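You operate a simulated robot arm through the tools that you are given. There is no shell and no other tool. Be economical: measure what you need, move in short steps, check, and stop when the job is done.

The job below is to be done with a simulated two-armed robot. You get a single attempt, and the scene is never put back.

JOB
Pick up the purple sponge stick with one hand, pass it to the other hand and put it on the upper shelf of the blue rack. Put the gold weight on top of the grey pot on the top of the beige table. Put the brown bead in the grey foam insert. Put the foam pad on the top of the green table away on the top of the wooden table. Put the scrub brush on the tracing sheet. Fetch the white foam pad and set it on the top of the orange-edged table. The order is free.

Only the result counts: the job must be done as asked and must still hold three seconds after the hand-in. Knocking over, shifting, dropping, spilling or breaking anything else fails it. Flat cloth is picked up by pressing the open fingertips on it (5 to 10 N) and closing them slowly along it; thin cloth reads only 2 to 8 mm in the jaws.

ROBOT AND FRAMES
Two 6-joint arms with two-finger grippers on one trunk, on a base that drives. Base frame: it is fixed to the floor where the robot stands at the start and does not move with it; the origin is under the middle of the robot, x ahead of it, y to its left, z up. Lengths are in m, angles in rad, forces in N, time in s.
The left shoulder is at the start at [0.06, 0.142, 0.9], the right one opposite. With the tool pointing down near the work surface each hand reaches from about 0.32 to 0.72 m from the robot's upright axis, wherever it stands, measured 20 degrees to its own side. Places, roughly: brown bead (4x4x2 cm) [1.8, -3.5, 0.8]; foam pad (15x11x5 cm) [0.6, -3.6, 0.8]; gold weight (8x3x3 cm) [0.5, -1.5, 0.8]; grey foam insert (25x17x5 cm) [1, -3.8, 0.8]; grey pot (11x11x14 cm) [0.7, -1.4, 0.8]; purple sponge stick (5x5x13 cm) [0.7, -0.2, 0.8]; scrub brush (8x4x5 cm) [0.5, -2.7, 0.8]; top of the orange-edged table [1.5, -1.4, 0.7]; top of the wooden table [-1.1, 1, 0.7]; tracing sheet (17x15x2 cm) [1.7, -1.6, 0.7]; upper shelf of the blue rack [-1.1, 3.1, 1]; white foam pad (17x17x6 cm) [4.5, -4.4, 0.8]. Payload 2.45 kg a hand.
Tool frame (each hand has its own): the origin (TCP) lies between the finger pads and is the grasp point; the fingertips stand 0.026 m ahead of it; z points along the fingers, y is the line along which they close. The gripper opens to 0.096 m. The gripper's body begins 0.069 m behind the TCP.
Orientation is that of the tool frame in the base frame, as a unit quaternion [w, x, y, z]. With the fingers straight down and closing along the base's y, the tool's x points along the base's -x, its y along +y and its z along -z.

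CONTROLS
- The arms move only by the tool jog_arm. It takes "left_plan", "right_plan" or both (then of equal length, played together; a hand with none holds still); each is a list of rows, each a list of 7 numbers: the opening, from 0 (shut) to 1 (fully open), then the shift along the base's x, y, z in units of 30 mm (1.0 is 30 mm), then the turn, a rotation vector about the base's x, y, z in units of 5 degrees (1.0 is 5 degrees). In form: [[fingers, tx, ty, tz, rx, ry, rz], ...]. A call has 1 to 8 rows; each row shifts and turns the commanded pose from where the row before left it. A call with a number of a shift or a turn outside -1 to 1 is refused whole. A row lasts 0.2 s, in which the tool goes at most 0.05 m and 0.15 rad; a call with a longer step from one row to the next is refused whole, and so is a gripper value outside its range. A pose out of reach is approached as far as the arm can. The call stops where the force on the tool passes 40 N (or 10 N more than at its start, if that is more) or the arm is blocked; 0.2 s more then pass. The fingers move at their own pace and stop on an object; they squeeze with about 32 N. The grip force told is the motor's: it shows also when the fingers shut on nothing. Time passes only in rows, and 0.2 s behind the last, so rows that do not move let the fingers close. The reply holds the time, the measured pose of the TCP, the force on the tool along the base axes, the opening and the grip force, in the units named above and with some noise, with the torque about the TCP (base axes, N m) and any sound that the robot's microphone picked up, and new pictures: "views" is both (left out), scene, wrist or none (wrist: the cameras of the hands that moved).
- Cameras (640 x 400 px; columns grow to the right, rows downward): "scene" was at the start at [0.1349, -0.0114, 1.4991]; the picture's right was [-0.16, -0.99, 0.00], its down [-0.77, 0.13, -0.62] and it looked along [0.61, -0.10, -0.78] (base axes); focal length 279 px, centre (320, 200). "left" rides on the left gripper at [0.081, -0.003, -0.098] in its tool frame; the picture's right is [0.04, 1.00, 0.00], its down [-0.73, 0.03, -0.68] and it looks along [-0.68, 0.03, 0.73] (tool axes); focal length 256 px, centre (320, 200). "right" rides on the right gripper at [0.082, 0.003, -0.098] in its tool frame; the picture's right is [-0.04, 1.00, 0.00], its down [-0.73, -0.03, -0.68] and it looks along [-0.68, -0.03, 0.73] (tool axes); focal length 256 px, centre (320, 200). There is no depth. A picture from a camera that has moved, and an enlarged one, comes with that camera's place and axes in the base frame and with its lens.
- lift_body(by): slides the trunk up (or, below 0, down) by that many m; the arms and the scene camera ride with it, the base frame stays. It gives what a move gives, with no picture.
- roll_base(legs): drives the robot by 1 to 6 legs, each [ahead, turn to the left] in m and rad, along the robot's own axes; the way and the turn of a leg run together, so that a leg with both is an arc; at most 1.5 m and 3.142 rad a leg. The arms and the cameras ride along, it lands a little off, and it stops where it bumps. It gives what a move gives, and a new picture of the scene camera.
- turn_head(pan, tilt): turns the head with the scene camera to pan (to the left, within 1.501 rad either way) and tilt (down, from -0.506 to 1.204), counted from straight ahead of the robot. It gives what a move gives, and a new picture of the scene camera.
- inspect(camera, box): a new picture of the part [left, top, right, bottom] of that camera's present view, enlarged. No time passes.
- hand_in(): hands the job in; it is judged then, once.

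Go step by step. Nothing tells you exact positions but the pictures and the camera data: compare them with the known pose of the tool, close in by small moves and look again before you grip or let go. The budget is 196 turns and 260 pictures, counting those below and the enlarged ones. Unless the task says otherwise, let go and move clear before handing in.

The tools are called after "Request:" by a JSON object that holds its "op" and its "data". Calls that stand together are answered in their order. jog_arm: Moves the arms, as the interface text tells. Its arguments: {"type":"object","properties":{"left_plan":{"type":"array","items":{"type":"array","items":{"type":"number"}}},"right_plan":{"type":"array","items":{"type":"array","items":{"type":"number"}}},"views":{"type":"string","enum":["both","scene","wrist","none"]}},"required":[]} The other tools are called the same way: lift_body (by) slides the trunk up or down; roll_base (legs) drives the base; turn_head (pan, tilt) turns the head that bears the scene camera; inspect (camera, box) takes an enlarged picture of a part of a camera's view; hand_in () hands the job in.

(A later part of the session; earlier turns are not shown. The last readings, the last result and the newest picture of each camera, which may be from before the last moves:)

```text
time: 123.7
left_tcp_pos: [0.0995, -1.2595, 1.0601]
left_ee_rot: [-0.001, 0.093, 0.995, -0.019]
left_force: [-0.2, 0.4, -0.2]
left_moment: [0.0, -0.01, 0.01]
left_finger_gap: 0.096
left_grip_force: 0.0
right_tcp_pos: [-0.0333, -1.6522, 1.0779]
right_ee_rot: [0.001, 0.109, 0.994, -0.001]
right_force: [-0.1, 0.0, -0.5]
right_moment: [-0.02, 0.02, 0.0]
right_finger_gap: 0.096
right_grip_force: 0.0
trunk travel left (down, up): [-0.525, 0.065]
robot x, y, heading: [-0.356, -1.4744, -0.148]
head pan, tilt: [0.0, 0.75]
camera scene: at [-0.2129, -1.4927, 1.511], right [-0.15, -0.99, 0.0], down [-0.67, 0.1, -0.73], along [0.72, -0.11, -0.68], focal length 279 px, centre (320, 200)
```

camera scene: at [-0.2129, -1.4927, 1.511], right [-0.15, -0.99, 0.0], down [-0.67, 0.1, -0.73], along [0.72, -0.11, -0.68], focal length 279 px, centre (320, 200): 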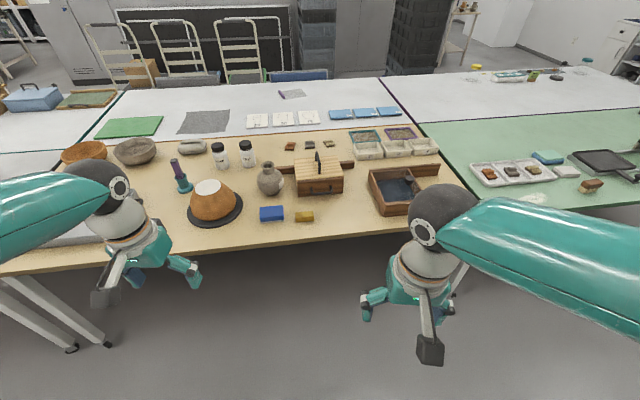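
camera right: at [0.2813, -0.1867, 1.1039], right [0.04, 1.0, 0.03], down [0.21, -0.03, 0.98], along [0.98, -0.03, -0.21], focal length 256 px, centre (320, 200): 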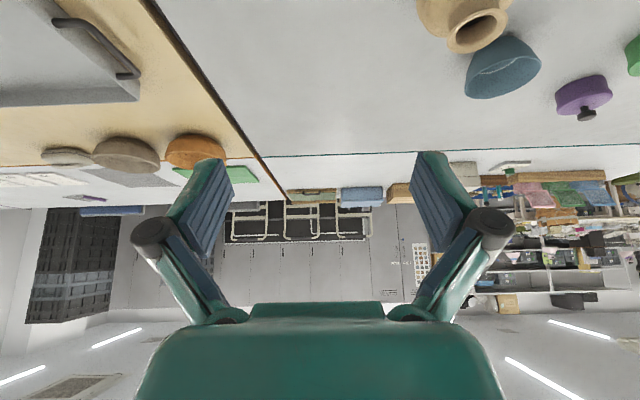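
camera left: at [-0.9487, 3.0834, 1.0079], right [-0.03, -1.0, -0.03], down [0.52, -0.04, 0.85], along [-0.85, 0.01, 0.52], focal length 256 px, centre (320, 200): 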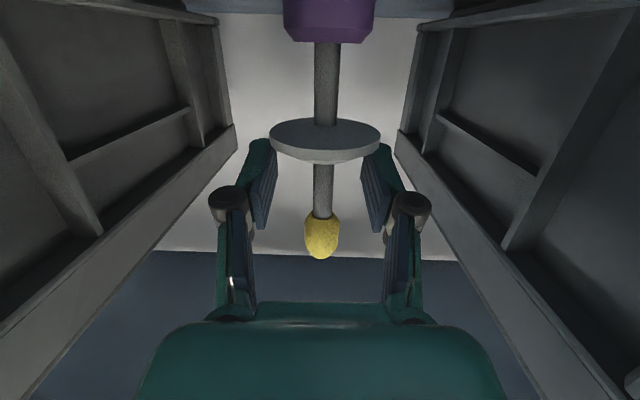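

I see the brass weight at about [0.49, -1.54] and the grey pot at about [0.67, -1.42]. The tracing sheet with its purple patch lies far back near [1.68, -1.58]. I'll move in front of the weight so the right hand can reach both.

Request:
{"op": "roll_base", "data": {"legs": [[0, 0.3], [0, 0.236], [0.4, 0], [0, -0.2], [0, -0.188]]}}

Request:
{"op": "turn_head", "data": {"pan": -0.2, "tilt": 0.9}}

```text
time: 129.8
left_tcp_pos: [0.438, -1.0474, 1.0603]
left_ee_rot: [0.0, 0.022, 1.0, -0.019]
left_force: [-0.1, 0.1, -0.5]
left_moment: [-0.01, 0.01, 0.01]
left_finger_gap: 0.0961
left_grip_force: 0.0
right_tcp_pos: [0.3628, -1.4558, 1.0778]
right_ee_rot: [0.001, 0.038, 0.999, 0.0]
right_force: [0.5, -0.3, 0.9]
right_moment: [-0.01, 0.03, 0.02]
right_finger_gap: 0.0957
right_grip_force: 0.1
trunk travel left (down, up): [-0.525, 0.065]
robot x, y, heading: [0.0191, -1.3088, -0.006]
head pan, tilt: [0.0, 0.75]
camera scene: at [0.1629, -1.3084, 1.511], right [-0.01, -1.0, 0.0], down [-0.68, 0.01, -0.73], along [0.73, -0.01, -0.68], focal length 279 px, centre (320, 200)
```

scene: 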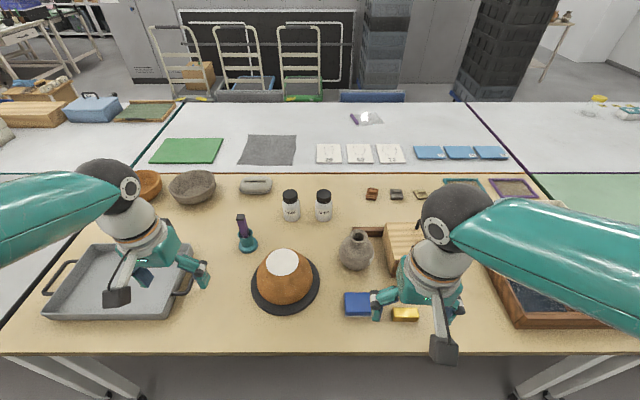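

```text
time: 130.5
left_tcp_pos: [0.4377, -1.0484, 1.0604]
left_ee_rot: [-0.001, 0.022, 1.0, -0.02]
left_force: [0.1, 0.6, 0.3]
left_moment: [-0.02, 0.03, 0.05]
left_finger_gap: 0.0963
left_grip_force: 0.1
right_tcp_pos: [0.3639, -1.4545, 1.0777]
right_ee_rot: [0.001, 0.038, 0.999, 0.0]
right_force: [0.0, 0.4, -0.7]
right_moment: [-0.01, 0.01, 0.0]
right_finger_gap: 0.0961
right_grip_force: 0.0
trunk travel left (down, up): [-0.525, 0.065]
robot x, y, heading: [0.0225, -1.3112, -0.007]
head pan, tilt: [-0.201, 0.901]
camera scene: at [0.154, -1.3225, 1.4991], right [-0.21, -0.98, 0.0], down [-0.77, 0.16, -0.62], along [0.61, -0.13, -0.78], focal length 279 px, centre (320, 200)
```

scene: 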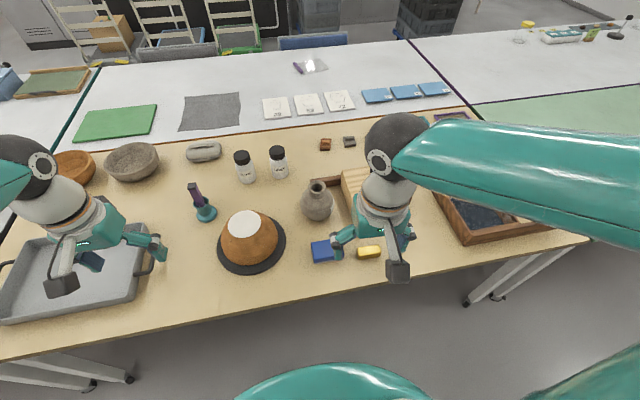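

Request:
{"op": "inspect", "data": {"camera": "scene", "box": [290, 165, 430, 275]}}

Request:
{"op": "inspect", "data": {"camera": "right", "box": [0, 0, 640, 400]}}

```text
3.64 times, centred on (360, 220) of scene
camera zoom: at [0.154, -1.3225, 1.4991], right [-0.21, -0.98, 0.0], down [-0.77, 0.16, -0.62], along [0.61, -0.13, -0.78], focal length 1015 px, centre (174, 127)
```

zoom: 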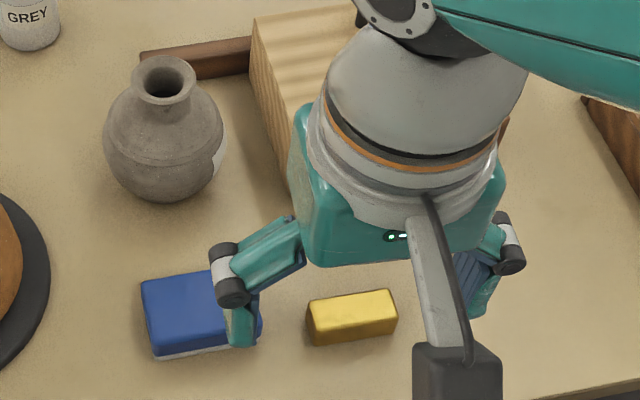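

```text
1.00 times, centred on (320, 200) of right (not enlarged: the box is as wide or as high as the picture)
camera zoom: at [0.2817, -1.4449, 1.1758], right [0.11, 0.99, 0.0], down [0.73, -0.08, 0.68], along [0.68, -0.08, -0.73], focal length 256 px, centre (320, 200)
```

zoom: 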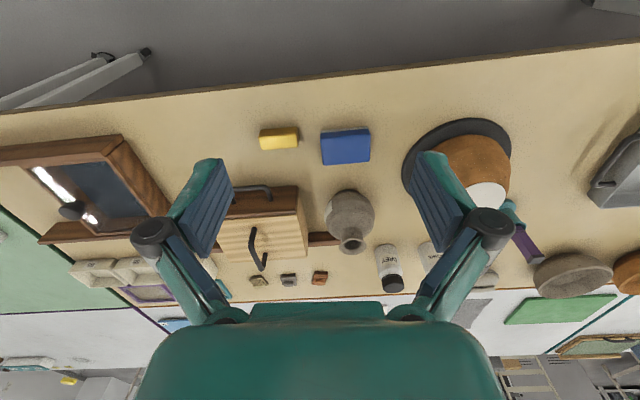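

The brass weight lies along y at about [0.505, -1.545]. I'll grip it by its ends, so I'm bringing the right hand above it and squaring it up.

Request:
{"op": "jog_arm", "data": {"right_plan": [[1, 0.68, -0.43, -1, 0, 0, 0.125], [1, 0.68, -0.43, -1, 0, 0, 0.125], [1, 0.68, -0.43, -1, 0, 0, 0.125], [1, 0.68, -0.43, -1, 0, 0, 0.125], [1, 0.68, -0.43, -1, 0, 0, 0.125], [1, 0.68, -0.43, -1, 0, 0, 0.125], [1, 0.68, -0.43, -1, 0, 0, 0.125]], "views": "both"}}

```text
time: 132.1
left_tcp_pos: [0.4398, -1.0479, 1.0592]
left_ee_rot: [0.0, 0.022, 1.0, -0.018]
left_force: [0.5, 0.5, -0.3]
left_moment: [0.01, 0.03, 0.0]
left_finger_gap: 0.0961
left_grip_force: 0.2
right_tcp_pos: [0.5082, -1.5455, 0.867]
right_ee_rot: [0.0, -0.001, 1.0, 0.0]
right_force: [0.0, 0.5, 0.4]
right_moment: [0.0, 0.02, 0.01]
right_finger_gap: 0.096
right_grip_force: 0.1
trunk travel left (down, up): [-0.525, 0.065]
robot x, y, heading: [0.0185, -1.3091, -0.01]
head pan, tilt: [-0.201, 0.901]
camera scene: at [0.1556, -1.3234, 1.4989], right [-0.21, -0.98, 0.0], down [-0.77, 0.16, -0.62], along [0.61, -0.13, -0.78], focal length 279 px, centre (320, 200)
camera right: at [0.427, -1.5419, 0.9651], right [0.04, 1.0, 0.0], down [0.73, -0.03, 0.68], along [0.68, -0.03, -0.73], focal length 256 px, centre (320, 200)
```

scene: 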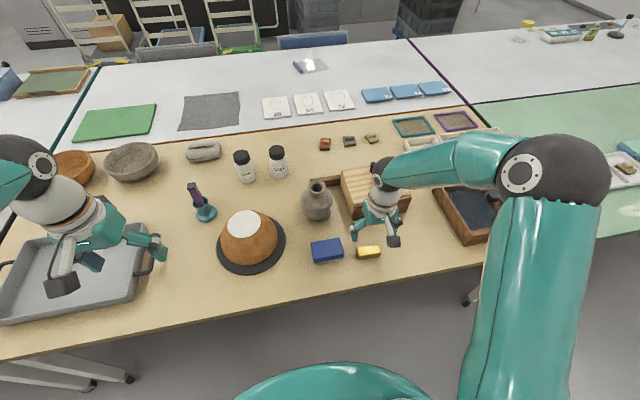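
right: 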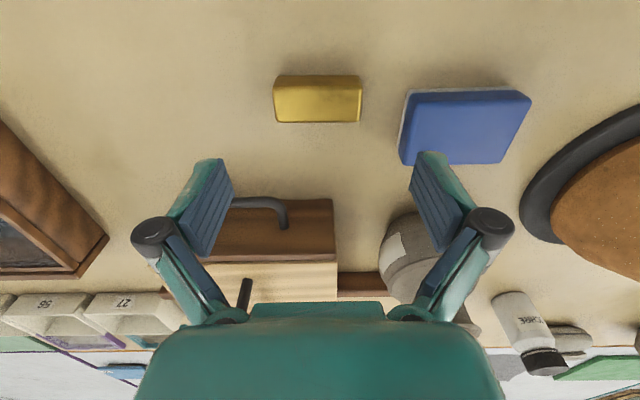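

The hand is centred over the weight. I'll narrow the opening to 82 mm to clear the blue block, descend, and grip.

Request:
{"op": "jog_arm", "data": {"right_plan": [[0.88, -0.04, -0.05, -0.8, 0, 0, 0], [0.88, -0.04, -0.04, -0.8, 0, 0, 0], [0.88, 0, 0, -0.8, 0, 0, 0], [0.88, 0, 0, -0.7, 0, 0, 0], [0.88, 0, 0, 0, 0, 0, 0]], "views": "wrist"}}

```text
time: 133.3
left_tcp_pos: [0.4383, -1.0475, 1.0592]
left_ee_rot: [-0.001, 0.022, 1.0, -0.019]
left_force: [0.6, 1.1, -1.2]
left_moment: [0.03, -0.01, 0.0]
left_finger_gap: 0.096
left_grip_force: 0.1
right_tcp_pos: [0.5045, -1.5465, 0.7758]
right_ee_rot: [0.0, 0.001, 1.0, 0.0]
right_force: [0.3, 0.2, -0.2]
right_moment: [-0.02, -0.02, -0.02]
right_finger_gap: 0.0848
right_grip_force: 0.1
trunk travel left (down, up): [-0.525, 0.065]
robot x, y, heading: [0.0218, -1.3073, -0.002]
head pan, tilt: [-0.201, 0.901]
camera right: at [0.4223, -1.5435, 0.8726], right [0.04, 1.0, 0.0], down [0.73, -0.03, 0.68], along [0.68, -0.03, -0.73], focal length 256 px, centre (320, 200)
```

right: 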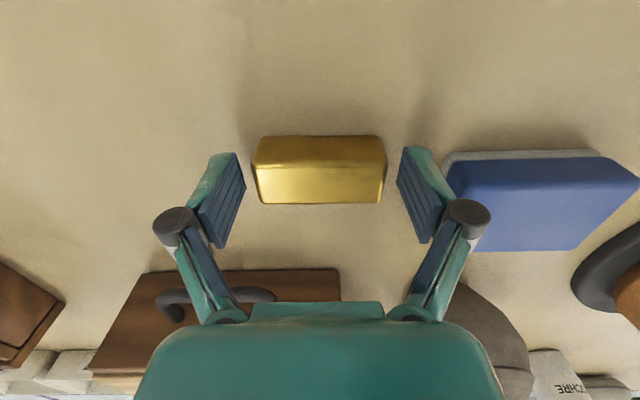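

Well placed; I'll lower 4 mm more and close.

Request:
{"op": "jog_arm", "data": {"right_plan": [[0.88, 0, 0, -0.13, 0, 0, 0], [0.6, 0, 0, 0, 0, 0, 0], [0.3, 0, 0, 0, 0, 0, 0], [0.3, 0, 0, 0, 0, 0, 0], [0.3, 0, 0, 0.6, 0, 0, 0], [0.3, 0, 0, 1, 0, 0, 0], [0.3, 0, 0, 1, 0, 0, 0]], "views": "both"}}

```text
time: 134.9
left_tcp_pos: [0.438, -1.0479, 1.0601]
left_ee_rot: [0.0, 0.021, 1.0, -0.018]
left_force: [-0.1, -0.5, 0.1]
left_moment: [-0.01, -0.01, 0.01]
left_finger_gap: 0.0961
left_grip_force: 0.1
right_tcp_pos: [0.5023, -1.5486, 0.8483]
right_ee_rot: [0.001, 0.0, 1.0, 0.0]
right_force: [0.4, -0.3, -3.8]
right_moment: [0.02, 0.01, 0.0]
right_finger_gap: 0.07
right_grip_force: 32.0
trunk travel left (down, up): [-0.525, 0.065]
robot x, y, heading: [0.0162, -1.3043, -0.01]
head pan, tilt: [-0.201, 0.901]
camera scene: at [0.1538, -1.323, 1.499], right [-0.21, -0.98, 0.0], down [-0.77, 0.16, -0.62], along [0.61, -0.13, -0.78], focal length 279 px, centre (320, 200)
camera right: at [0.4208, -1.5455, 0.9462], right [0.04, 1.0, 0.0], down [0.73, -0.03, 0.68], along [0.68, -0.03, -0.73], focal length 256 px, centre (320, 200)
```

scene: 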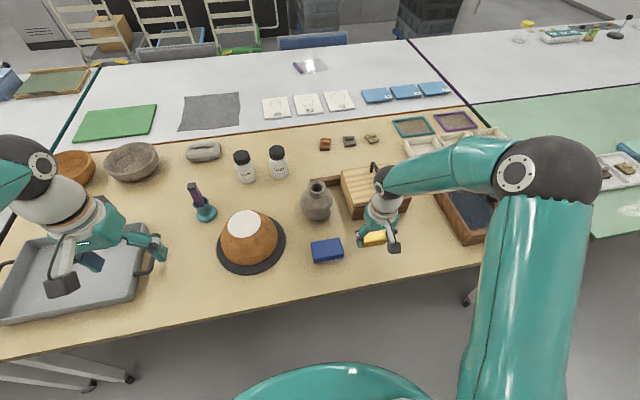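
right: 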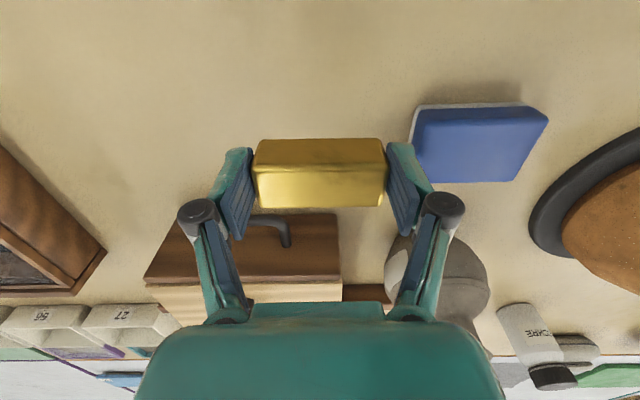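

The weight is held (70 mm, about 3.8 N). I'll lift and move above the pot mouth.

Request:
{"op": "jog_arm", "data": {"right_plan": [[0.3, 0, 0, 1, 0, 0, 0], [0.3, 0, 0, 1, 0, 0, 0], [0.3, 0, 0, 1, 0, 0, 0], [0.3, 0.9, 0.65, 0.6, 0, 0, 0], [0.3, 0.9, 0.65, 0.6, 0, 0, 0], [0.3, 0.9, 0.65, 0, 0, 0, 0], [0.3, 0.9, 0.65, 0, 0, 0, 0], [0.3, 0.9, 0.65, 0, 0, 0, 0]], "views": "both"}}

Request:
{"op": "inspect", "data": {"camera": "scene", "box": [280, 140, 420, 240]}}

```text
time: 136.7
left_tcp_pos: [0.4397, -1.0467, 1.0592]
left_ee_rot: [-0.001, 0.021, 1.0, -0.019]
left_force: [-0.5, -0.3, -0.4]
left_moment: [-0.01, 0.02, 0.03]
left_finger_gap: 0.0964
left_grip_force: 0.0
right_tcp_pos: [0.6418, -1.4498, 0.9751]
right_ee_rot: [-0.001, -0.001, 1.0, -0.002]
right_force: [0.8, 0.2, -3.3]
right_moment: [-0.02, 0.01, 0.01]
right_finger_gap: 0.0698
right_grip_force: 32.3
trunk travel left (down, up): [-0.525, 0.065]
robot x, y, heading: [0.0209, -1.3115, -0.009]
head pan, tilt: [-0.201, 0.901]
camera scene: at [0.1563, -1.3225, 1.4988], right [-0.21, -0.98, 0.0], down [-0.77, 0.16, -0.62], along [0.61, -0.13, -0.79], focal length 279 px, centre (320, 200)
camera right: at [0.5594, -1.4466, 1.0721], right [0.04, 1.0, 0.0], down [0.73, -0.03, 0.68], along [0.68, -0.03, -0.74], focal length 256 px, centre (320, 200)
```

scene: 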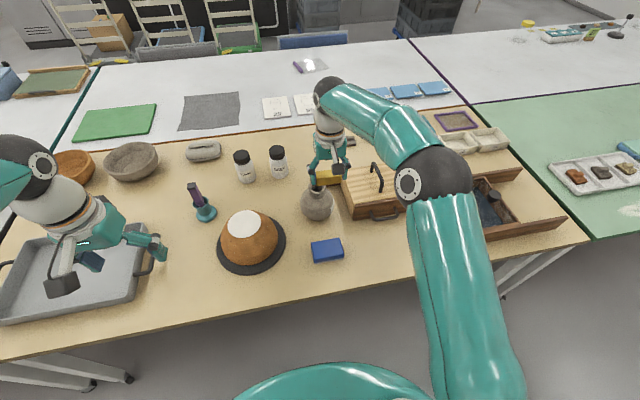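
right: 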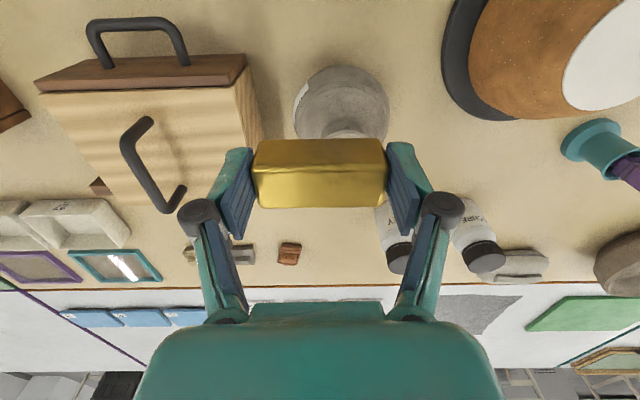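

```text
4.00 times, centred on (350, 190) of scene
camera zoom: at [0.1563, -1.3225, 1.4988], right [-0.21, -0.98, 0.0], down [-0.77, 0.16, -0.62], along [0.61, -0.13, -0.79], focal length 1117 px, centre (200, 240)
```

zoom: 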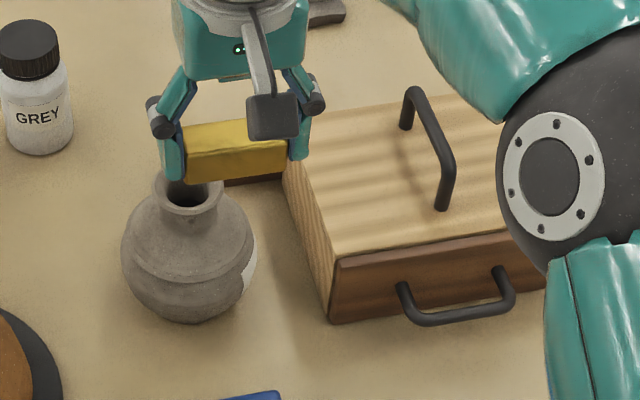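

The pot mouth is at about [0.679, -1.426, 0.88]. I'll centre over it and descend partway.

Request:
{"op": "jog_arm", "data": {"right_plan": [[0.3, 0.62, 0.4, 0, 0, 0, 0], [0.3, 0.62, 0.4, 0, 0, 0, 0], [0.3, 0, 0, -0.6, 0, 0, 0], [0.3, 0, 0, -0.6, 0, 0, 0], [0.3, 0, 0, 0, 0, 0, 0]], "views": "wrist"}}

Request:
{"op": "inspect", "data": {"camera": "scene", "box": [280, 140, 380, 220]}}

```text
time: 137.9
left_tcp_pos: [0.4381, -1.0478, 1.0603]
left_ee_rot: [-0.001, 0.022, 1.0, -0.018]
left_force: [-0.7, 0.1, -0.7]
left_moment: [0.0, -0.04, -0.02]
left_finger_gap: 0.0961
left_grip_force: 0.0
right_tcp_pos: [0.6758, -1.4266, 0.9394]
right_ee_rot: [-0.001, -0.001, 1.0, 0.0]
right_force: [-0.8, -0.3, -3.2]
right_moment: [0.01, 0.0, 0.01]
right_finger_gap: 0.0699
right_grip_force: 32.2
trunk travel left (down, up): [-0.525, 0.065]
robot x, y, heading: [0.0179, -1.3076, -0.008]
head pan, tilt: [-0.201, 0.901]
camera right: at [0.5937, -1.4233, 1.037], right [0.04, 1.0, 0.0], down [0.73, -0.03, 0.68], along [0.68, -0.03, -0.73], focal length 256 px, centre (320, 200)
```

right: 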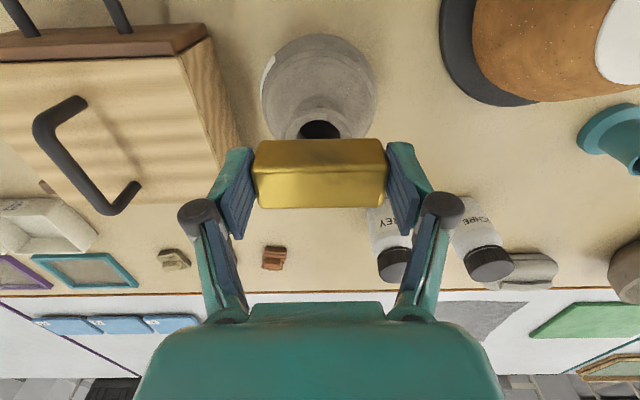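

```text
5.00 times, centred on (330, 180) of scene
camera zoom: at [0.1547, -1.3232, 1.499], right [-0.21, -0.98, 0.0], down [-0.77, 0.16, -0.62], along [0.61, -0.13, -0.78], focal length 1396 px, centre (270, 300)
```

zoom: 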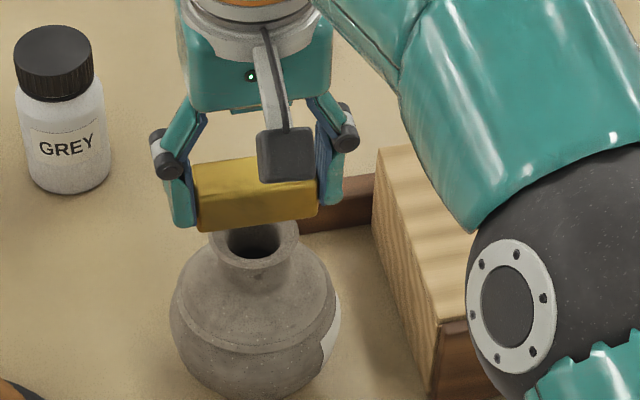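

Request:
{"op": "inspect", "data": {"camera": "right", "box": [240, 20, 400, 160]}}

```text
2.86 times, centred on (320, 90) of right
camera zoom: at [0.5937, -1.4233, 1.037], right [0.04, 1.0, 0.0], down [0.73, -0.03, 0.68], along [0.68, -0.03, -0.73], focal length 731 px, centre (320, 514)
```

zoom: 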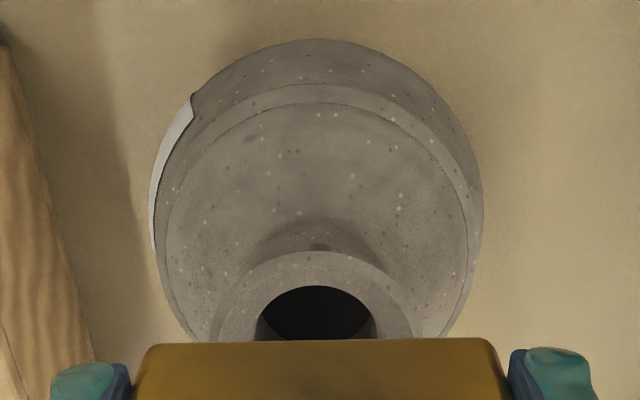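

The mouth centre is about [0.683, -1.428]. I'll correct by 4 mm and lower gently.

Request:
{"op": "jog_arm", "data": {"right_plan": [[0.3, 0.15, -0.05, -0.2, 0, 0, 0], [0.3, 0, 0, -0.2, 0, 0, 0], [0.3, 0, 0, -0.2, 0, 0, 0], [0.3, 0, 0, 0, 0, 0, 0]], "views": "none"}}

Request:
{"op": "jog_arm", "data": {"right_plan": [[0.3, 0, 0, -0.1, 0, 0, 0], [0.3, 0, 0, -0.1, 0, 0, 0], [0.3, 0, 0, 0, 0, 0, 0]], "views": "wrist"}}

```text
time: 138.9
left_tcp_pos: [0.44, -1.0469, 1.0598]
left_ee_rot: [0.0, 0.022, 1.0, -0.019]
left_force: [0.4, 0.9, -0.4]
left_moment: [-0.01, -0.02, 0.02]
left_finger_gap: 0.0957
left_grip_force: 0.0
right_tcp_pos: [0.6817, -1.429, 0.9207]
right_ee_rot: [0.001, -0.001, 1.0, 0.0]
right_force: [0.4, -0.1, -2.9]
right_moment: [-0.01, 0.03, 0.01]
right_finger_gap: 0.0697
right_grip_force: 31.6
trunk travel left (down, up): [-0.525, 0.065]
robot x, y, heading: [0.0192, -1.3072, -0.011]
head pan, tilt: [-0.201, 0.901]
```

```text
time: 139.7
left_tcp_pos: [0.439, -1.0486, 1.0608]
left_ee_rot: [-0.001, 0.022, 1.0, -0.018]
left_force: [-0.4, -1.4, -0.9]
left_moment: [-0.03, -0.01, -0.02]
left_finger_gap: 0.0959
left_grip_force: 0.0
right_tcp_pos: [0.6828, -1.4284, 0.9148]
right_ee_rot: [0.0, -0.001, 1.0, 0.0]
right_force: [-0.1, 0.1, -3.3]
right_moment: [0.01, -0.02, -0.01]
right_finger_gap: 0.0701
right_grip_force: 31.6
trunk travel left (down, up): [-0.525, 0.065]
robot x, y, heading: [0.0177, -1.3077, -0.011]
head pan, tilt: [-0.201, 0.901]
camera right: at [0.5993, -1.425, 1.0117], right [0.04, 1.0, 0.0], down [0.73, -0.03, 0.68], along [0.68, -0.03, -0.73], focal length 256 px, centre (320, 200)
```

right: 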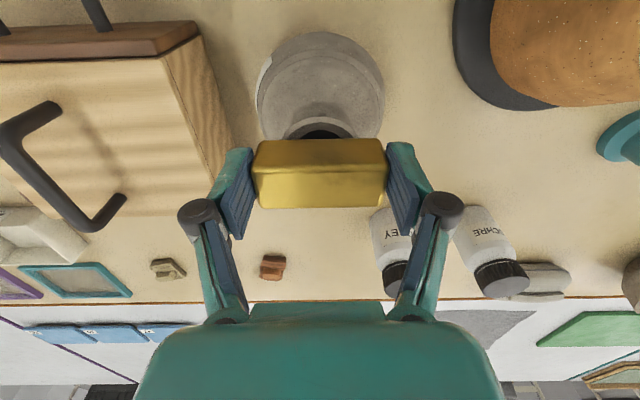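

Request:
{"op": "jog_arm", "data": {"right_plan": [[0.3, 0, 0, -0.1, 0, 0, 0], [0.3, 0, 0, -0.1, 0, 0, 0], [0.3, 0, 0, 0, 0, 0, 0]], "views": "none"}}

Request:
{"op": "jog_arm", "data": {"right_plan": [[0.3, 0, 0, -0.08, 0, 0, 0], [0.3, 0, 0, -0.08, 0, 0, 0], [0.3, 0, 0, 0, 0, 0, 0]], "views": "wrist"}}

```text
time: 140.5
left_tcp_pos: [0.4396, -1.0477, 1.0587]
left_ee_rot: [-0.001, 0.022, 1.0, -0.019]
left_force: [0.4, 0.4, 0.1]
left_moment: [-0.01, 0.0, -0.02]
left_finger_gap: 0.0961
left_grip_force: 0.1
right_tcp_pos: [0.6802, -1.4283, 0.9084]
right_ee_rot: [0.0, -0.001, 1.0, 0.0]
right_force: [0.9, -0.6, -4.3]
right_moment: [0.03, 0.0, -0.01]
right_finger_gap: 0.0699
right_grip_force: 32.1
trunk travel left (down, up): [-0.525, 0.065]
robot x, y, heading: [0.017, -1.3032, -0.008]
head pan, tilt: [-0.201, 0.901]
```

```text
time: 141.3
left_tcp_pos: [0.4366, -1.0471, 1.0609]
left_ee_rot: [0.0, 0.022, 1.0, -0.018]
left_force: [-0.5, -1.0, -0.1]
left_moment: [0.0, -0.02, -0.04]
left_finger_gap: 0.0962
left_grip_force: 0.0
right_tcp_pos: [0.6805, -1.4262, 0.9062]
right_ee_rot: [0.003, 0.0, 1.0, 0.0]
right_force: [1.3, 1.2, 16.9]
right_moment: [0.04, 0.12, -0.15]
right_finger_gap: 0.0696
right_grip_force: 32.1
trunk travel left (down, up): [-0.525, 0.065]
robot x, y, heading: [0.0193, -1.308, -0.007]
head pan, tilt: [-0.201, 0.901]
camera right: at [0.5979, -1.4248, 1.0038], right [0.04, 1.0, 0.0], down [0.73, -0.03, 0.68], along [0.68, -0.03, -0.73], focal length 256 px, centre (320, 200)
```

right: 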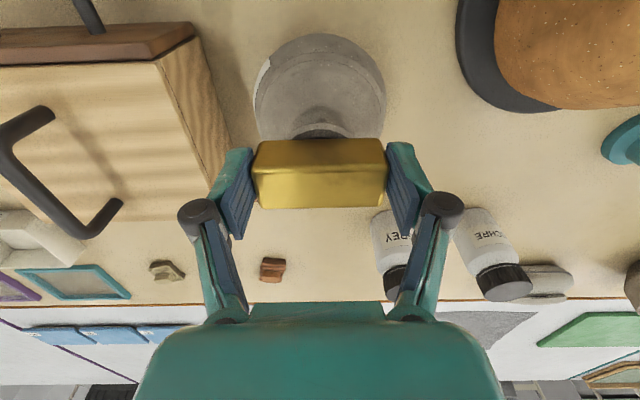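

The weight sits on the rim. I'll ease the load, open, and lift away.

Request:
{"op": "jog_arm", "data": {"right_plan": [[0.3, 0, 0, 0.1, 0, 0, 0], [0.3, 0, 0, 0, 0, 0, 0], [0.75, 0, 0, 0, 0, 0, 0], [0.85, 0, 0, 0, 0, 0, 0], [0.9, 0, 0, 0, 0, 0, 0], [0.9, 0, 0, 0, 0, 0, 0]], "views": "wrist"}}

```text
time: 142.7
left_tcp_pos: [0.4389, -1.0472, 1.0596]
left_ee_rot: [-0.001, 0.022, 1.0, -0.019]
left_force: [0.8, 0.4, -0.7]
left_moment: [-0.01, 0.01, -0.02]
left_finger_gap: 0.0962
left_grip_force: 0.0
right_tcp_pos: [0.6823, -1.4277, 0.9074]
right_ee_rot: [0.0, 0.0, 1.0, -0.001]
right_force: [0.4, -0.4, 0.5]
right_moment: [0.03, 0.06, 0.02]
right_finger_gap: 0.0863
right_grip_force: 0.0
trunk travel left (down, up): [-0.525, 0.065]
robot x, y, heading: [0.0184, -1.31, -0.011]
head pan, tilt: [-0.201, 0.901]
camera right: at [0.5988, -1.4249, 1.0041], right [0.04, 1.0, 0.0], down [0.73, -0.03, 0.68], along [0.68, -0.03, -0.73], focal length 256 px, centre (320, 200)
```

right: 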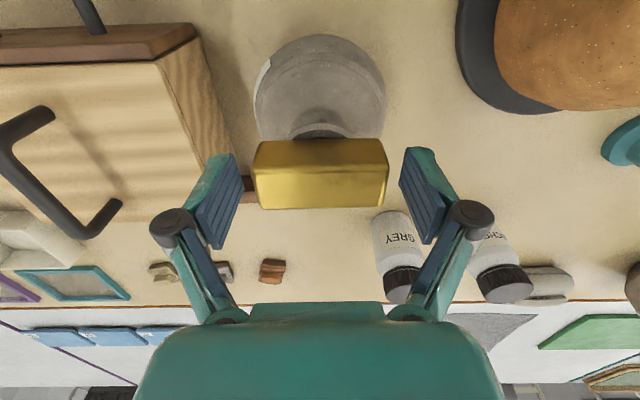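

Request:
{"op": "jog_arm", "data": {"right_plan": [[0.9, 0, 0, 0.3, 0, 0, 0], [0.9, 0, 0, 0.6, 0, 0, 0], [0.9, 0, 0, 1, 0, 0, 0], [0.9, 0, 0, 1, 0, 0, 0], [1, -1, -0.4, 0.5, 0, 0, 0], [1, -1, -0.4, 0.5, 0, 0, 0], [1, -1, -0.4, 0.5, 0, 0, 0], [1, -1, -0.4, 0.5, 0, 0, 0]], "views": "scene"}}

Request:
{"op": "inspect", "data": {"camera": "scene", "box": [280, 140, 380, 220]}}

```text
time: 144.5
left_tcp_pos: [0.4378, -1.0487, 1.0606]
left_ee_rot: [-0.001, 0.022, 1.0, -0.018]
left_force: [-0.1, -1.1, 1.2]
left_moment: [-0.01, -0.01, 0.01]
left_finger_gap: 0.0961
left_grip_force: 0.0
right_tcp_pos: [0.5532, -1.4731, 1.0533]
right_ee_rot: [0.0, -0.001, 1.0, 0.001]
right_force: [-0.8, -0.7, -0.1]
right_moment: [-0.03, -0.03, 0.0]
right_finger_gap: 0.0957
right_grip_force: 0.1
right hand out of reach, approached as far as the arm can: row 4
trunk travel left (down, up): [-0.525, 0.065]
robot x, y, heading: [0.0217, -1.3104, -0.009]
head pan, tilt: [-0.201, 0.901]
camera scene: at [0.1534, -1.3233, 1.4991], right [-0.21, -0.98, 0.0], down [-0.77, 0.16, -0.62], along [0.61, -0.13, -0.78], focal length 279 px, centre (320, 200)
```

scene: 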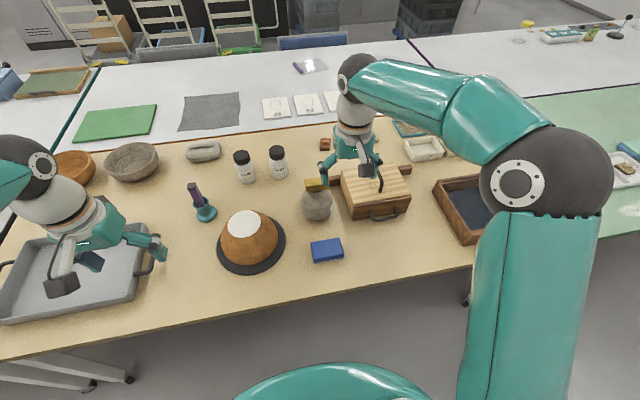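

```text
5.00 times, centred on (330, 180) of scene
camera zoom: at [0.1534, -1.3233, 1.4991], right [-0.21, -0.98, 0.0], down [-0.77, 0.16, -0.62], along [0.61, -0.13, -0.78], focal length 1396 px, centre (270, 300)
```

zoom: 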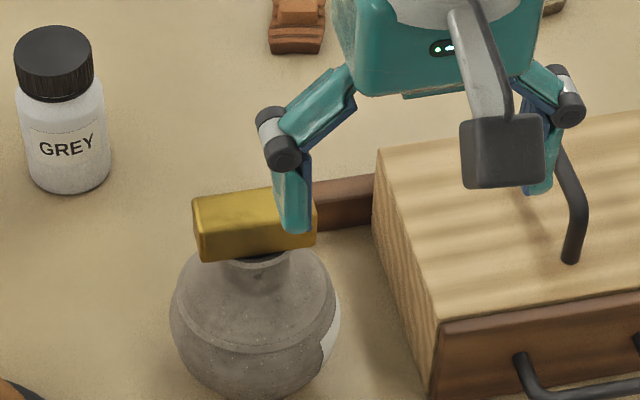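

The weight rests squarely on the pot. Next I'll retract the right hand and drive along the aisle to the green table for the foam pad.

Request:
{"op": "jog_arm", "data": {"right_plan": [[1, -1, -0.3, 0.1, 0, 0, 0], [1, -1, -0.3, 0.1, 0, 0, 0], [1, -1, -0.3, 0, 0, 0, 0], [1, -1, -0.3, 0, 0, 0, 0], [1, -1, 0, 0, 0, 0, 0], [1, -1, 0, 0, 0, 0, 0]], "views": "none"}}

Request:
{"op": "turn_head", "data": {"pan": 0.4, "tilt": 0.6}}

Request:
{"op": "roll_base", "data": {"legs": [[-0.27, 0], [0, -0.6], [0, -0.6], [0, -0.2], [0, -0.15], [1.2, 0]]}}

```text
time: 145.9
left_tcp_pos: [0.4373, -1.0475, 1.0598]
left_ee_rot: [0.0, 0.021, 1.0, -0.018]
left_force: [-0.5, -0.4, 1.1]
left_moment: [0.01, -0.04, 0.01]
left_finger_gap: 0.0958
left_grip_force: 0.1
right_tcp_pos: [0.374, -1.512, 1.0593]
right_ee_rot: [0.001, 0.0, 1.0, -0.001]
right_force: [-0.5, 0.3, -1.1]
right_moment: [0.0, -0.03, -0.04]
right_finger_gap: 0.0958
right_grip_force: 0.0
trunk travel left (down, up): [-0.525, 0.065]
robot x, y, heading: [0.0186, -1.3069, -0.005]
head pan, tilt: [-0.201, 0.901]
```

```text
time: 146.9
left_tcp_pos: [0.4382, -1.048, 1.0601]
left_ee_rot: [0.0, 0.022, 1.0, -0.018]
left_force: [0.0, 0.4, 0.0]
left_moment: [-0.03, 0.01, 0.03]
left_finger_gap: 0.0961
left_grip_force: 0.1
right_tcp_pos: [0.3747, -1.5113, 1.061]
right_ee_rot: [0.0, -0.001, 1.0, 0.0]
right_force: [0.7, 0.8, 0.3]
right_moment: [0.01, 0.0, -0.02]
right_finger_gap: 0.0959
right_grip_force: 0.1
trunk travel left (down, up): [-0.525, 0.065]
robot x, y, heading: [0.0227, -1.306, -0.012]
head pan, tilt: [0.4, 0.6]
camera scene: at [0.162, -1.2737, 1.5238], right [0.38, -0.92, 0.0], down [-0.52, -0.22, -0.82], along [0.76, 0.31, -0.57], focal length 279 px, centre (320, 200)
```

scene: 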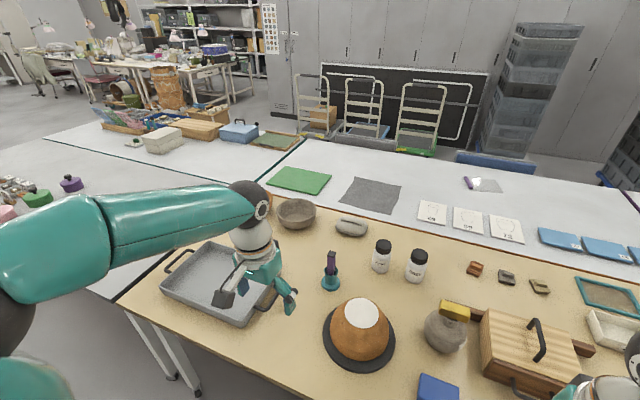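

```text
time: 153.4
left_tcp_pos: [0.0872, -1.669, 1.0616]
left_ee_rot: [-0.012, 0.65, 0.76, -0.013]
left_force: [0.1, -0.3, 0.1]
left_moment: [0.02, -0.04, -0.01]
left_finger_gap: 0.0957
left_grip_force: 0.3
right_tcp_pos: [-0.381, -1.7001, 1.0607]
right_ee_rot: [0.0, 0.632, 0.775, 0.0]
right_force: [-0.9, -0.7, -1.0]
right_moment: [-0.02, 0.0, 0.0]
right_finger_gap: 0.096
right_grip_force: 0.1
trunk travel left (down, up): [-0.525, 0.065]
robot x, y, heading: [-0.2082, -1.3002, -1.404]
head pan, tilt: [0.4, 0.6]
stopped in leg 4: the robot was blocked; the commanded pose is now the measured one
camera scene: at [-0.1526, -1.4348, 1.5238], right [-0.84, -0.54, 0.0], down [-0.3, 0.48, -0.83], along [0.45, -0.69, -0.56], focal length 279 px, centre (320, 200)
```

scene: 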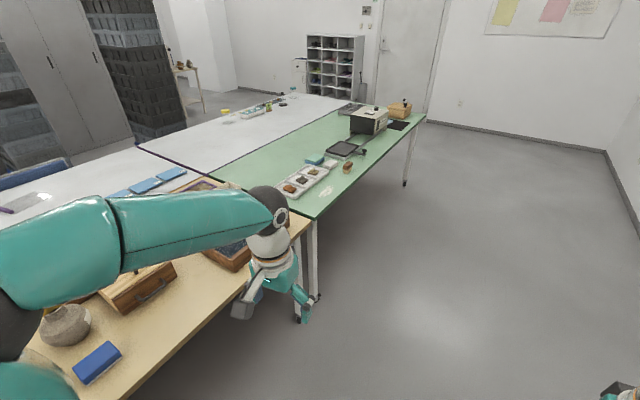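

The aisle ahead is clear. I'll finish the turn and drive on toward y about -3.4.

Request:
{"op": "roll_base", "data": {"legs": [[0, -0.16], [1.5, 0], [0.5, 0]]}}

Request:
{"op": "turn_head", "data": {"pan": 1.2, "tilt": 0.6}}

```text
time: 164.3
left_tcp_pos: [0.0471, -3.7347, 1.0611]
left_ee_rot: [-0.013, 0.71, 0.704, -0.012]
left_force: [-0.1, -1.7, -0.1]
left_moment: [0.05, 0.01, -0.03]
left_finger_gap: 0.096
left_grip_force: 0.2
right_tcp_pos: [-0.4205, -3.6884, 1.0606]
right_ee_rot: [0.001, 0.693, 0.721, 0.0]
right_force: [-0.8, -1.1, -0.3]
right_moment: [0.0, -0.03, -0.02]
right_finger_gap: 0.096
right_grip_force: 0.0
trunk travel left (down, up): [-0.525, 0.065]
robot x, y, heading: [-0.1855, -3.3234, -1.565]
head pan, tilt: [0.4, 0.6]
camera scene: at [-0.1503, -3.4642, 1.5238], right [-0.92, -0.4, 0.0], down [-0.22, 0.52, -0.82], along [0.33, -0.76, -0.57], focal length 279 px, centre (320, 200)
```

scene: 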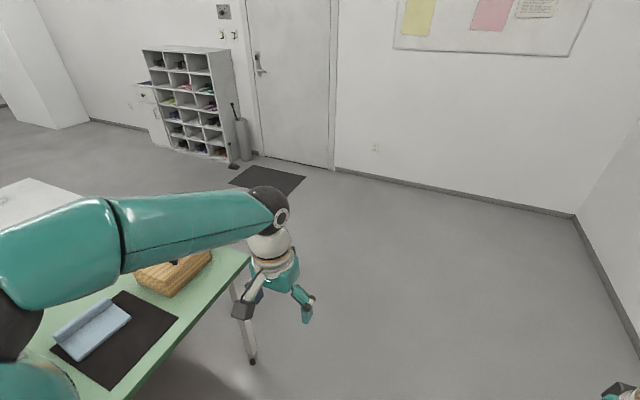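

```text
time: 165.4
left_tcp_pos: [0.0462, -3.7341, 1.0618]
left_ee_rot: [-0.013, 0.709, 0.705, -0.013]
left_force: [-0.4, -0.5, 0.1]
left_moment: [0.02, -0.02, 0.01]
left_finger_gap: 0.0959
left_grip_force: 0.1
right_tcp_pos: [-0.4193, -3.688, 1.0604]
right_ee_rot: [-0.001, 0.693, 0.721, -0.001]
right_force: [0.0, 0.0, -0.1]
right_moment: [0.0, -0.03, -0.01]
right_finger_gap: 0.0958
right_grip_force: 0.1
trunk travel left (down, up): [-0.525, 0.065]
robot x, y, heading: [-0.1822, -3.3219, -1.563]
head pan, tilt: [1.201, 0.6]
camera scene: at [-0.1025, -3.4138, 1.5238], right [-0.36, -0.93, 0.0], down [-0.53, 0.2, -0.82], along [0.77, -0.29, -0.57], focal length 279 px, centre (320, 200)
```

scene: 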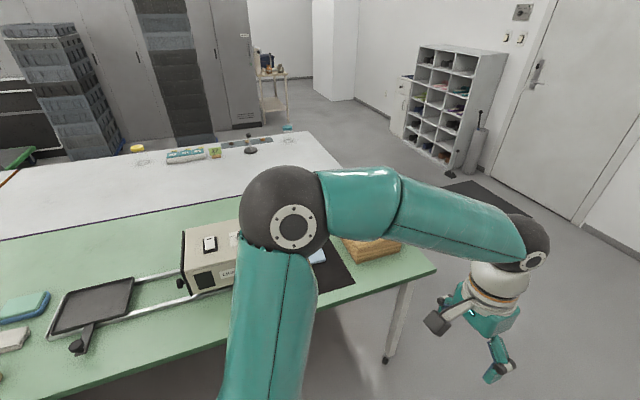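

The foam pad is the light-blue folded pad on the black mat at about [0.65, -3.63]. I'll turn to face it.

Request:
{"op": "roll_base", "data": {"legs": [[0.1, 0], [0, 0.6], [0, 0.5], [0, 0.25]]}}

Request:
{"op": "roll_base", "data": {"legs": [[0, 0.2]]}}

Request:
{"op": "turn_head", "data": {"pan": -0.2, "tilt": 0.8}}

```text
time: 171.0
left_tcp_pos: [0.2754, -3.293, 1.0608]
left_ee_rot: [-0.002, 0.12, 0.993, -0.019]
left_force: [-0.4, 1.0, -0.3]
left_moment: [-0.05, -0.02, 0.01]
left_finger_gap: 0.096
left_grip_force: 0.0
right_tcp_pos: [0.1216, -3.7353, 1.0623]
right_ee_rot: [0.0, 0.097, 0.995, -0.002]
right_force: [0.9, 0.3, 0.1]
right_moment: [-0.03, 0.02, 0.02]
right_finger_gap: 0.0959
right_grip_force: 0.1
trunk travel left (down, up): [-0.525, 0.065]
robot x, y, heading: [-0.1865, -3.4677, -0.2]
head pan, tilt: [1.201, 0.6]
stopped in leg 4: the robot was blocked; the commanded pose is now the measured one
camera scene: at [-0.0826, -3.4015, 1.5235], right [0.84, -0.54, 0.0], down [-0.31, -0.48, -0.82], along [0.44, 0.69, -0.57], focal length 279 px, centre (320, 200)
```

scene: 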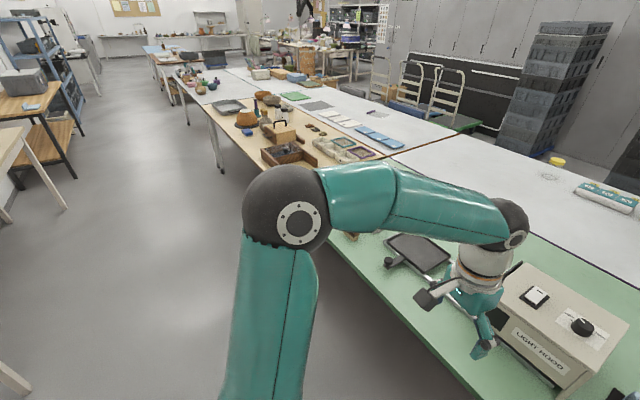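

```text
time: 172.2
left_tcp_pos: [0.2284, -3.2042, 1.0619]
left_ee_rot: [0.0, 0.018, 1.0, -0.018]
left_force: [0.1, -0.6, 0.2]
left_moment: [0.0, 0.0, -0.04]
left_finger_gap: 0.096
left_grip_force: 0.2
right_tcp_pos: [0.1695, -3.6691, 1.0623]
right_ee_rot: [0.0, -0.005, 1.0, -0.001]
right_force: [-0.5, 0.3, -0.7]
right_moment: [-0.02, 0.0, -0.01]
right_finger_gap: 0.0962
right_grip_force: 0.1
trunk travel left (down, up): [-0.525, 0.065]
robot x, y, heading: [-0.1911, -3.4756, -0.001]
head pan, tilt: [1.201, 0.6]
camera scene: at [-0.0994, -3.3901, 1.5238], right [0.93, -0.36, 0.0], down [-0.2, -0.53, -0.82], along [0.29, 0.77, -0.57], focal length 279 px, centre (320, 200)
```

scene: 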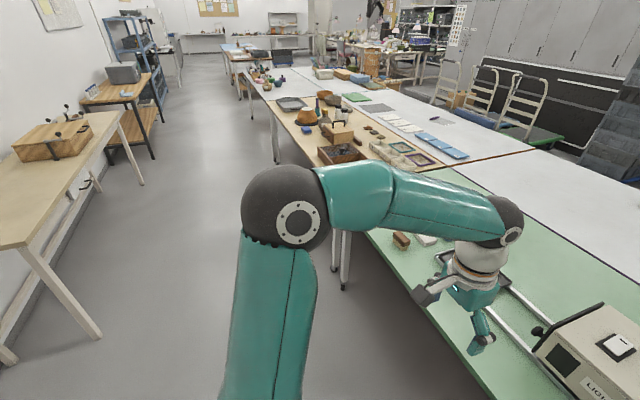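

```text
time: 173.8
left_tcp_pos: [0.2288, -3.2039, 1.0622]
left_ee_rot: [-0.001, 0.019, 1.0, -0.018]
left_force: [-0.2, 1.0, 0.3]
left_moment: [0.01, -0.03, 0.02]
left_finger_gap: 0.096
left_grip_force: 0.0
right_tcp_pos: [0.1698, -3.6694, 1.0634]
right_ee_rot: [-0.001, -0.005, 1.0, -0.001]
right_force: [0.0, -0.7, -0.1]
right_moment: [0.01, -0.03, -0.03]
right_finger_gap: 0.0959
right_grip_force: 0.1
trunk travel left (down, up): [-0.525, 0.065]
robot x, y, heading: [-0.192, -3.476, -0.0]
head pan, tilt: [-0.201, 0.799]
camera scene: at [-0.0514, -3.4887, 1.507], right [-0.19, -0.98, 0.0], down [-0.7, 0.14, -0.7], along [0.68, -0.13, -0.72], focal length 279 px, centre (320, 200)
```

scene: 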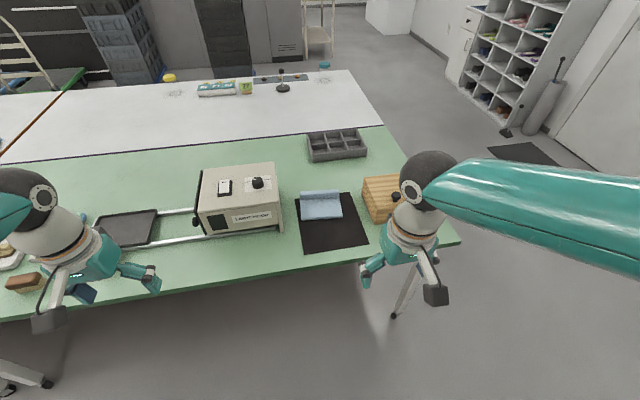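

The foam pad is at about [0.62, -3.62], and the grey insert is behind it near [0.97, -3.76]. I'll roll up to the table and look closely at the pad.

Request:
{"op": "roll_base", "data": {"legs": [[0.2, 0]]}}

Request:
{"op": "inspect", "data": {"camera": "scene", "box": [250, 180, 450, 305]}}

Request:
{"op": "inspect", "data": {"camera": "right", "box": [0, 0, 640, 400]}}

```text
time: 175.4
left_tcp_pos: [0.4315, -3.2029, 1.0625]
left_ee_rot: [-0.001, 0.019, 1.0, -0.018]
left_force: [0.9, 0.1, 0.4]
left_moment: [-0.03, 0.02, 0.02]
left_finger_gap: 0.096
left_grip_force: 0.0
right_tcp_pos: [0.3701, -3.6684, 1.0618]
right_ee_rot: [-0.001, -0.004, 1.0, -0.001]
right_force: [0.1, -1.3, -0.9]
right_moment: [0.01, 0.0, -0.03]
right_finger_gap: 0.0963
right_grip_force: 0.1
trunk travel left (down, up): [-0.525, 0.065]
robot x, y, heading: [0.0115, -3.4732, 0.001]
head pan, tilt: [-0.201, 0.799]
camera scene: at [0.1506, -3.4879, 1.5067], right [-0.2, -0.98, 0.0], down [-0.7, 0.14, -0.7], along [0.68, -0.14, -0.72], focal length 279 px, centre (320, 200)
```

scene: 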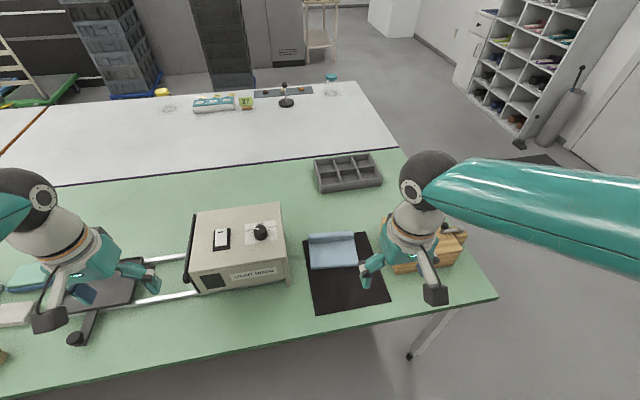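

```text
3.20 times, centred on (350, 242) of scene
camera zoom: at [0.1506, -3.4879, 1.5067], right [-0.2, -0.98, 0.0], down [-0.7, 0.14, -0.7], along [0.68, -0.14, -0.72], focal length 894 px, centre (224, 64)
```

zoom: 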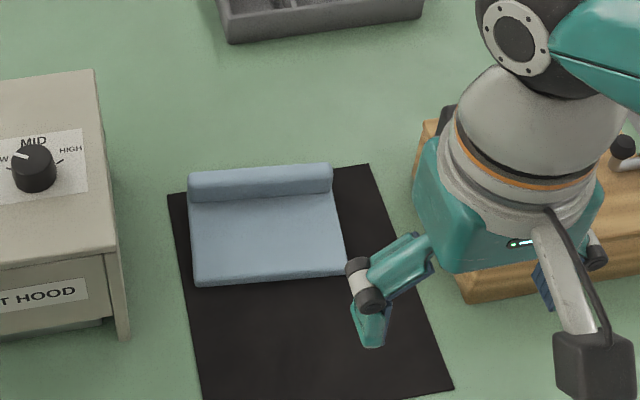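

```text
1.00 times, centred on (320, 200) of right (not enlarged: the box is as wide or as high as the picture)
camera zoom: at [0.2888, -3.6655, 1.1589], right [0.03, 1.0, 0.0], down [0.73, -0.02, 0.68], along [0.68, -0.02, -0.73], focal length 256 px, centre (320, 200)
```

zoom: 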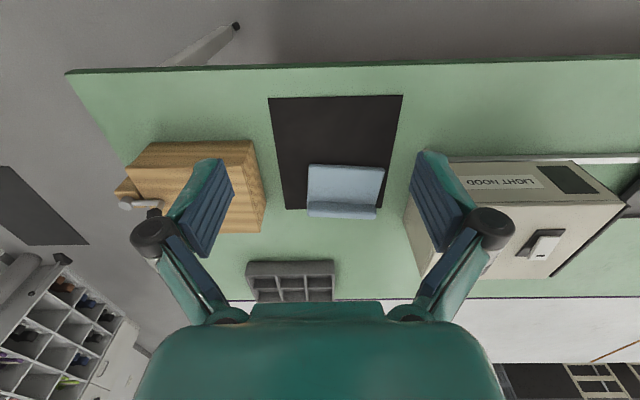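

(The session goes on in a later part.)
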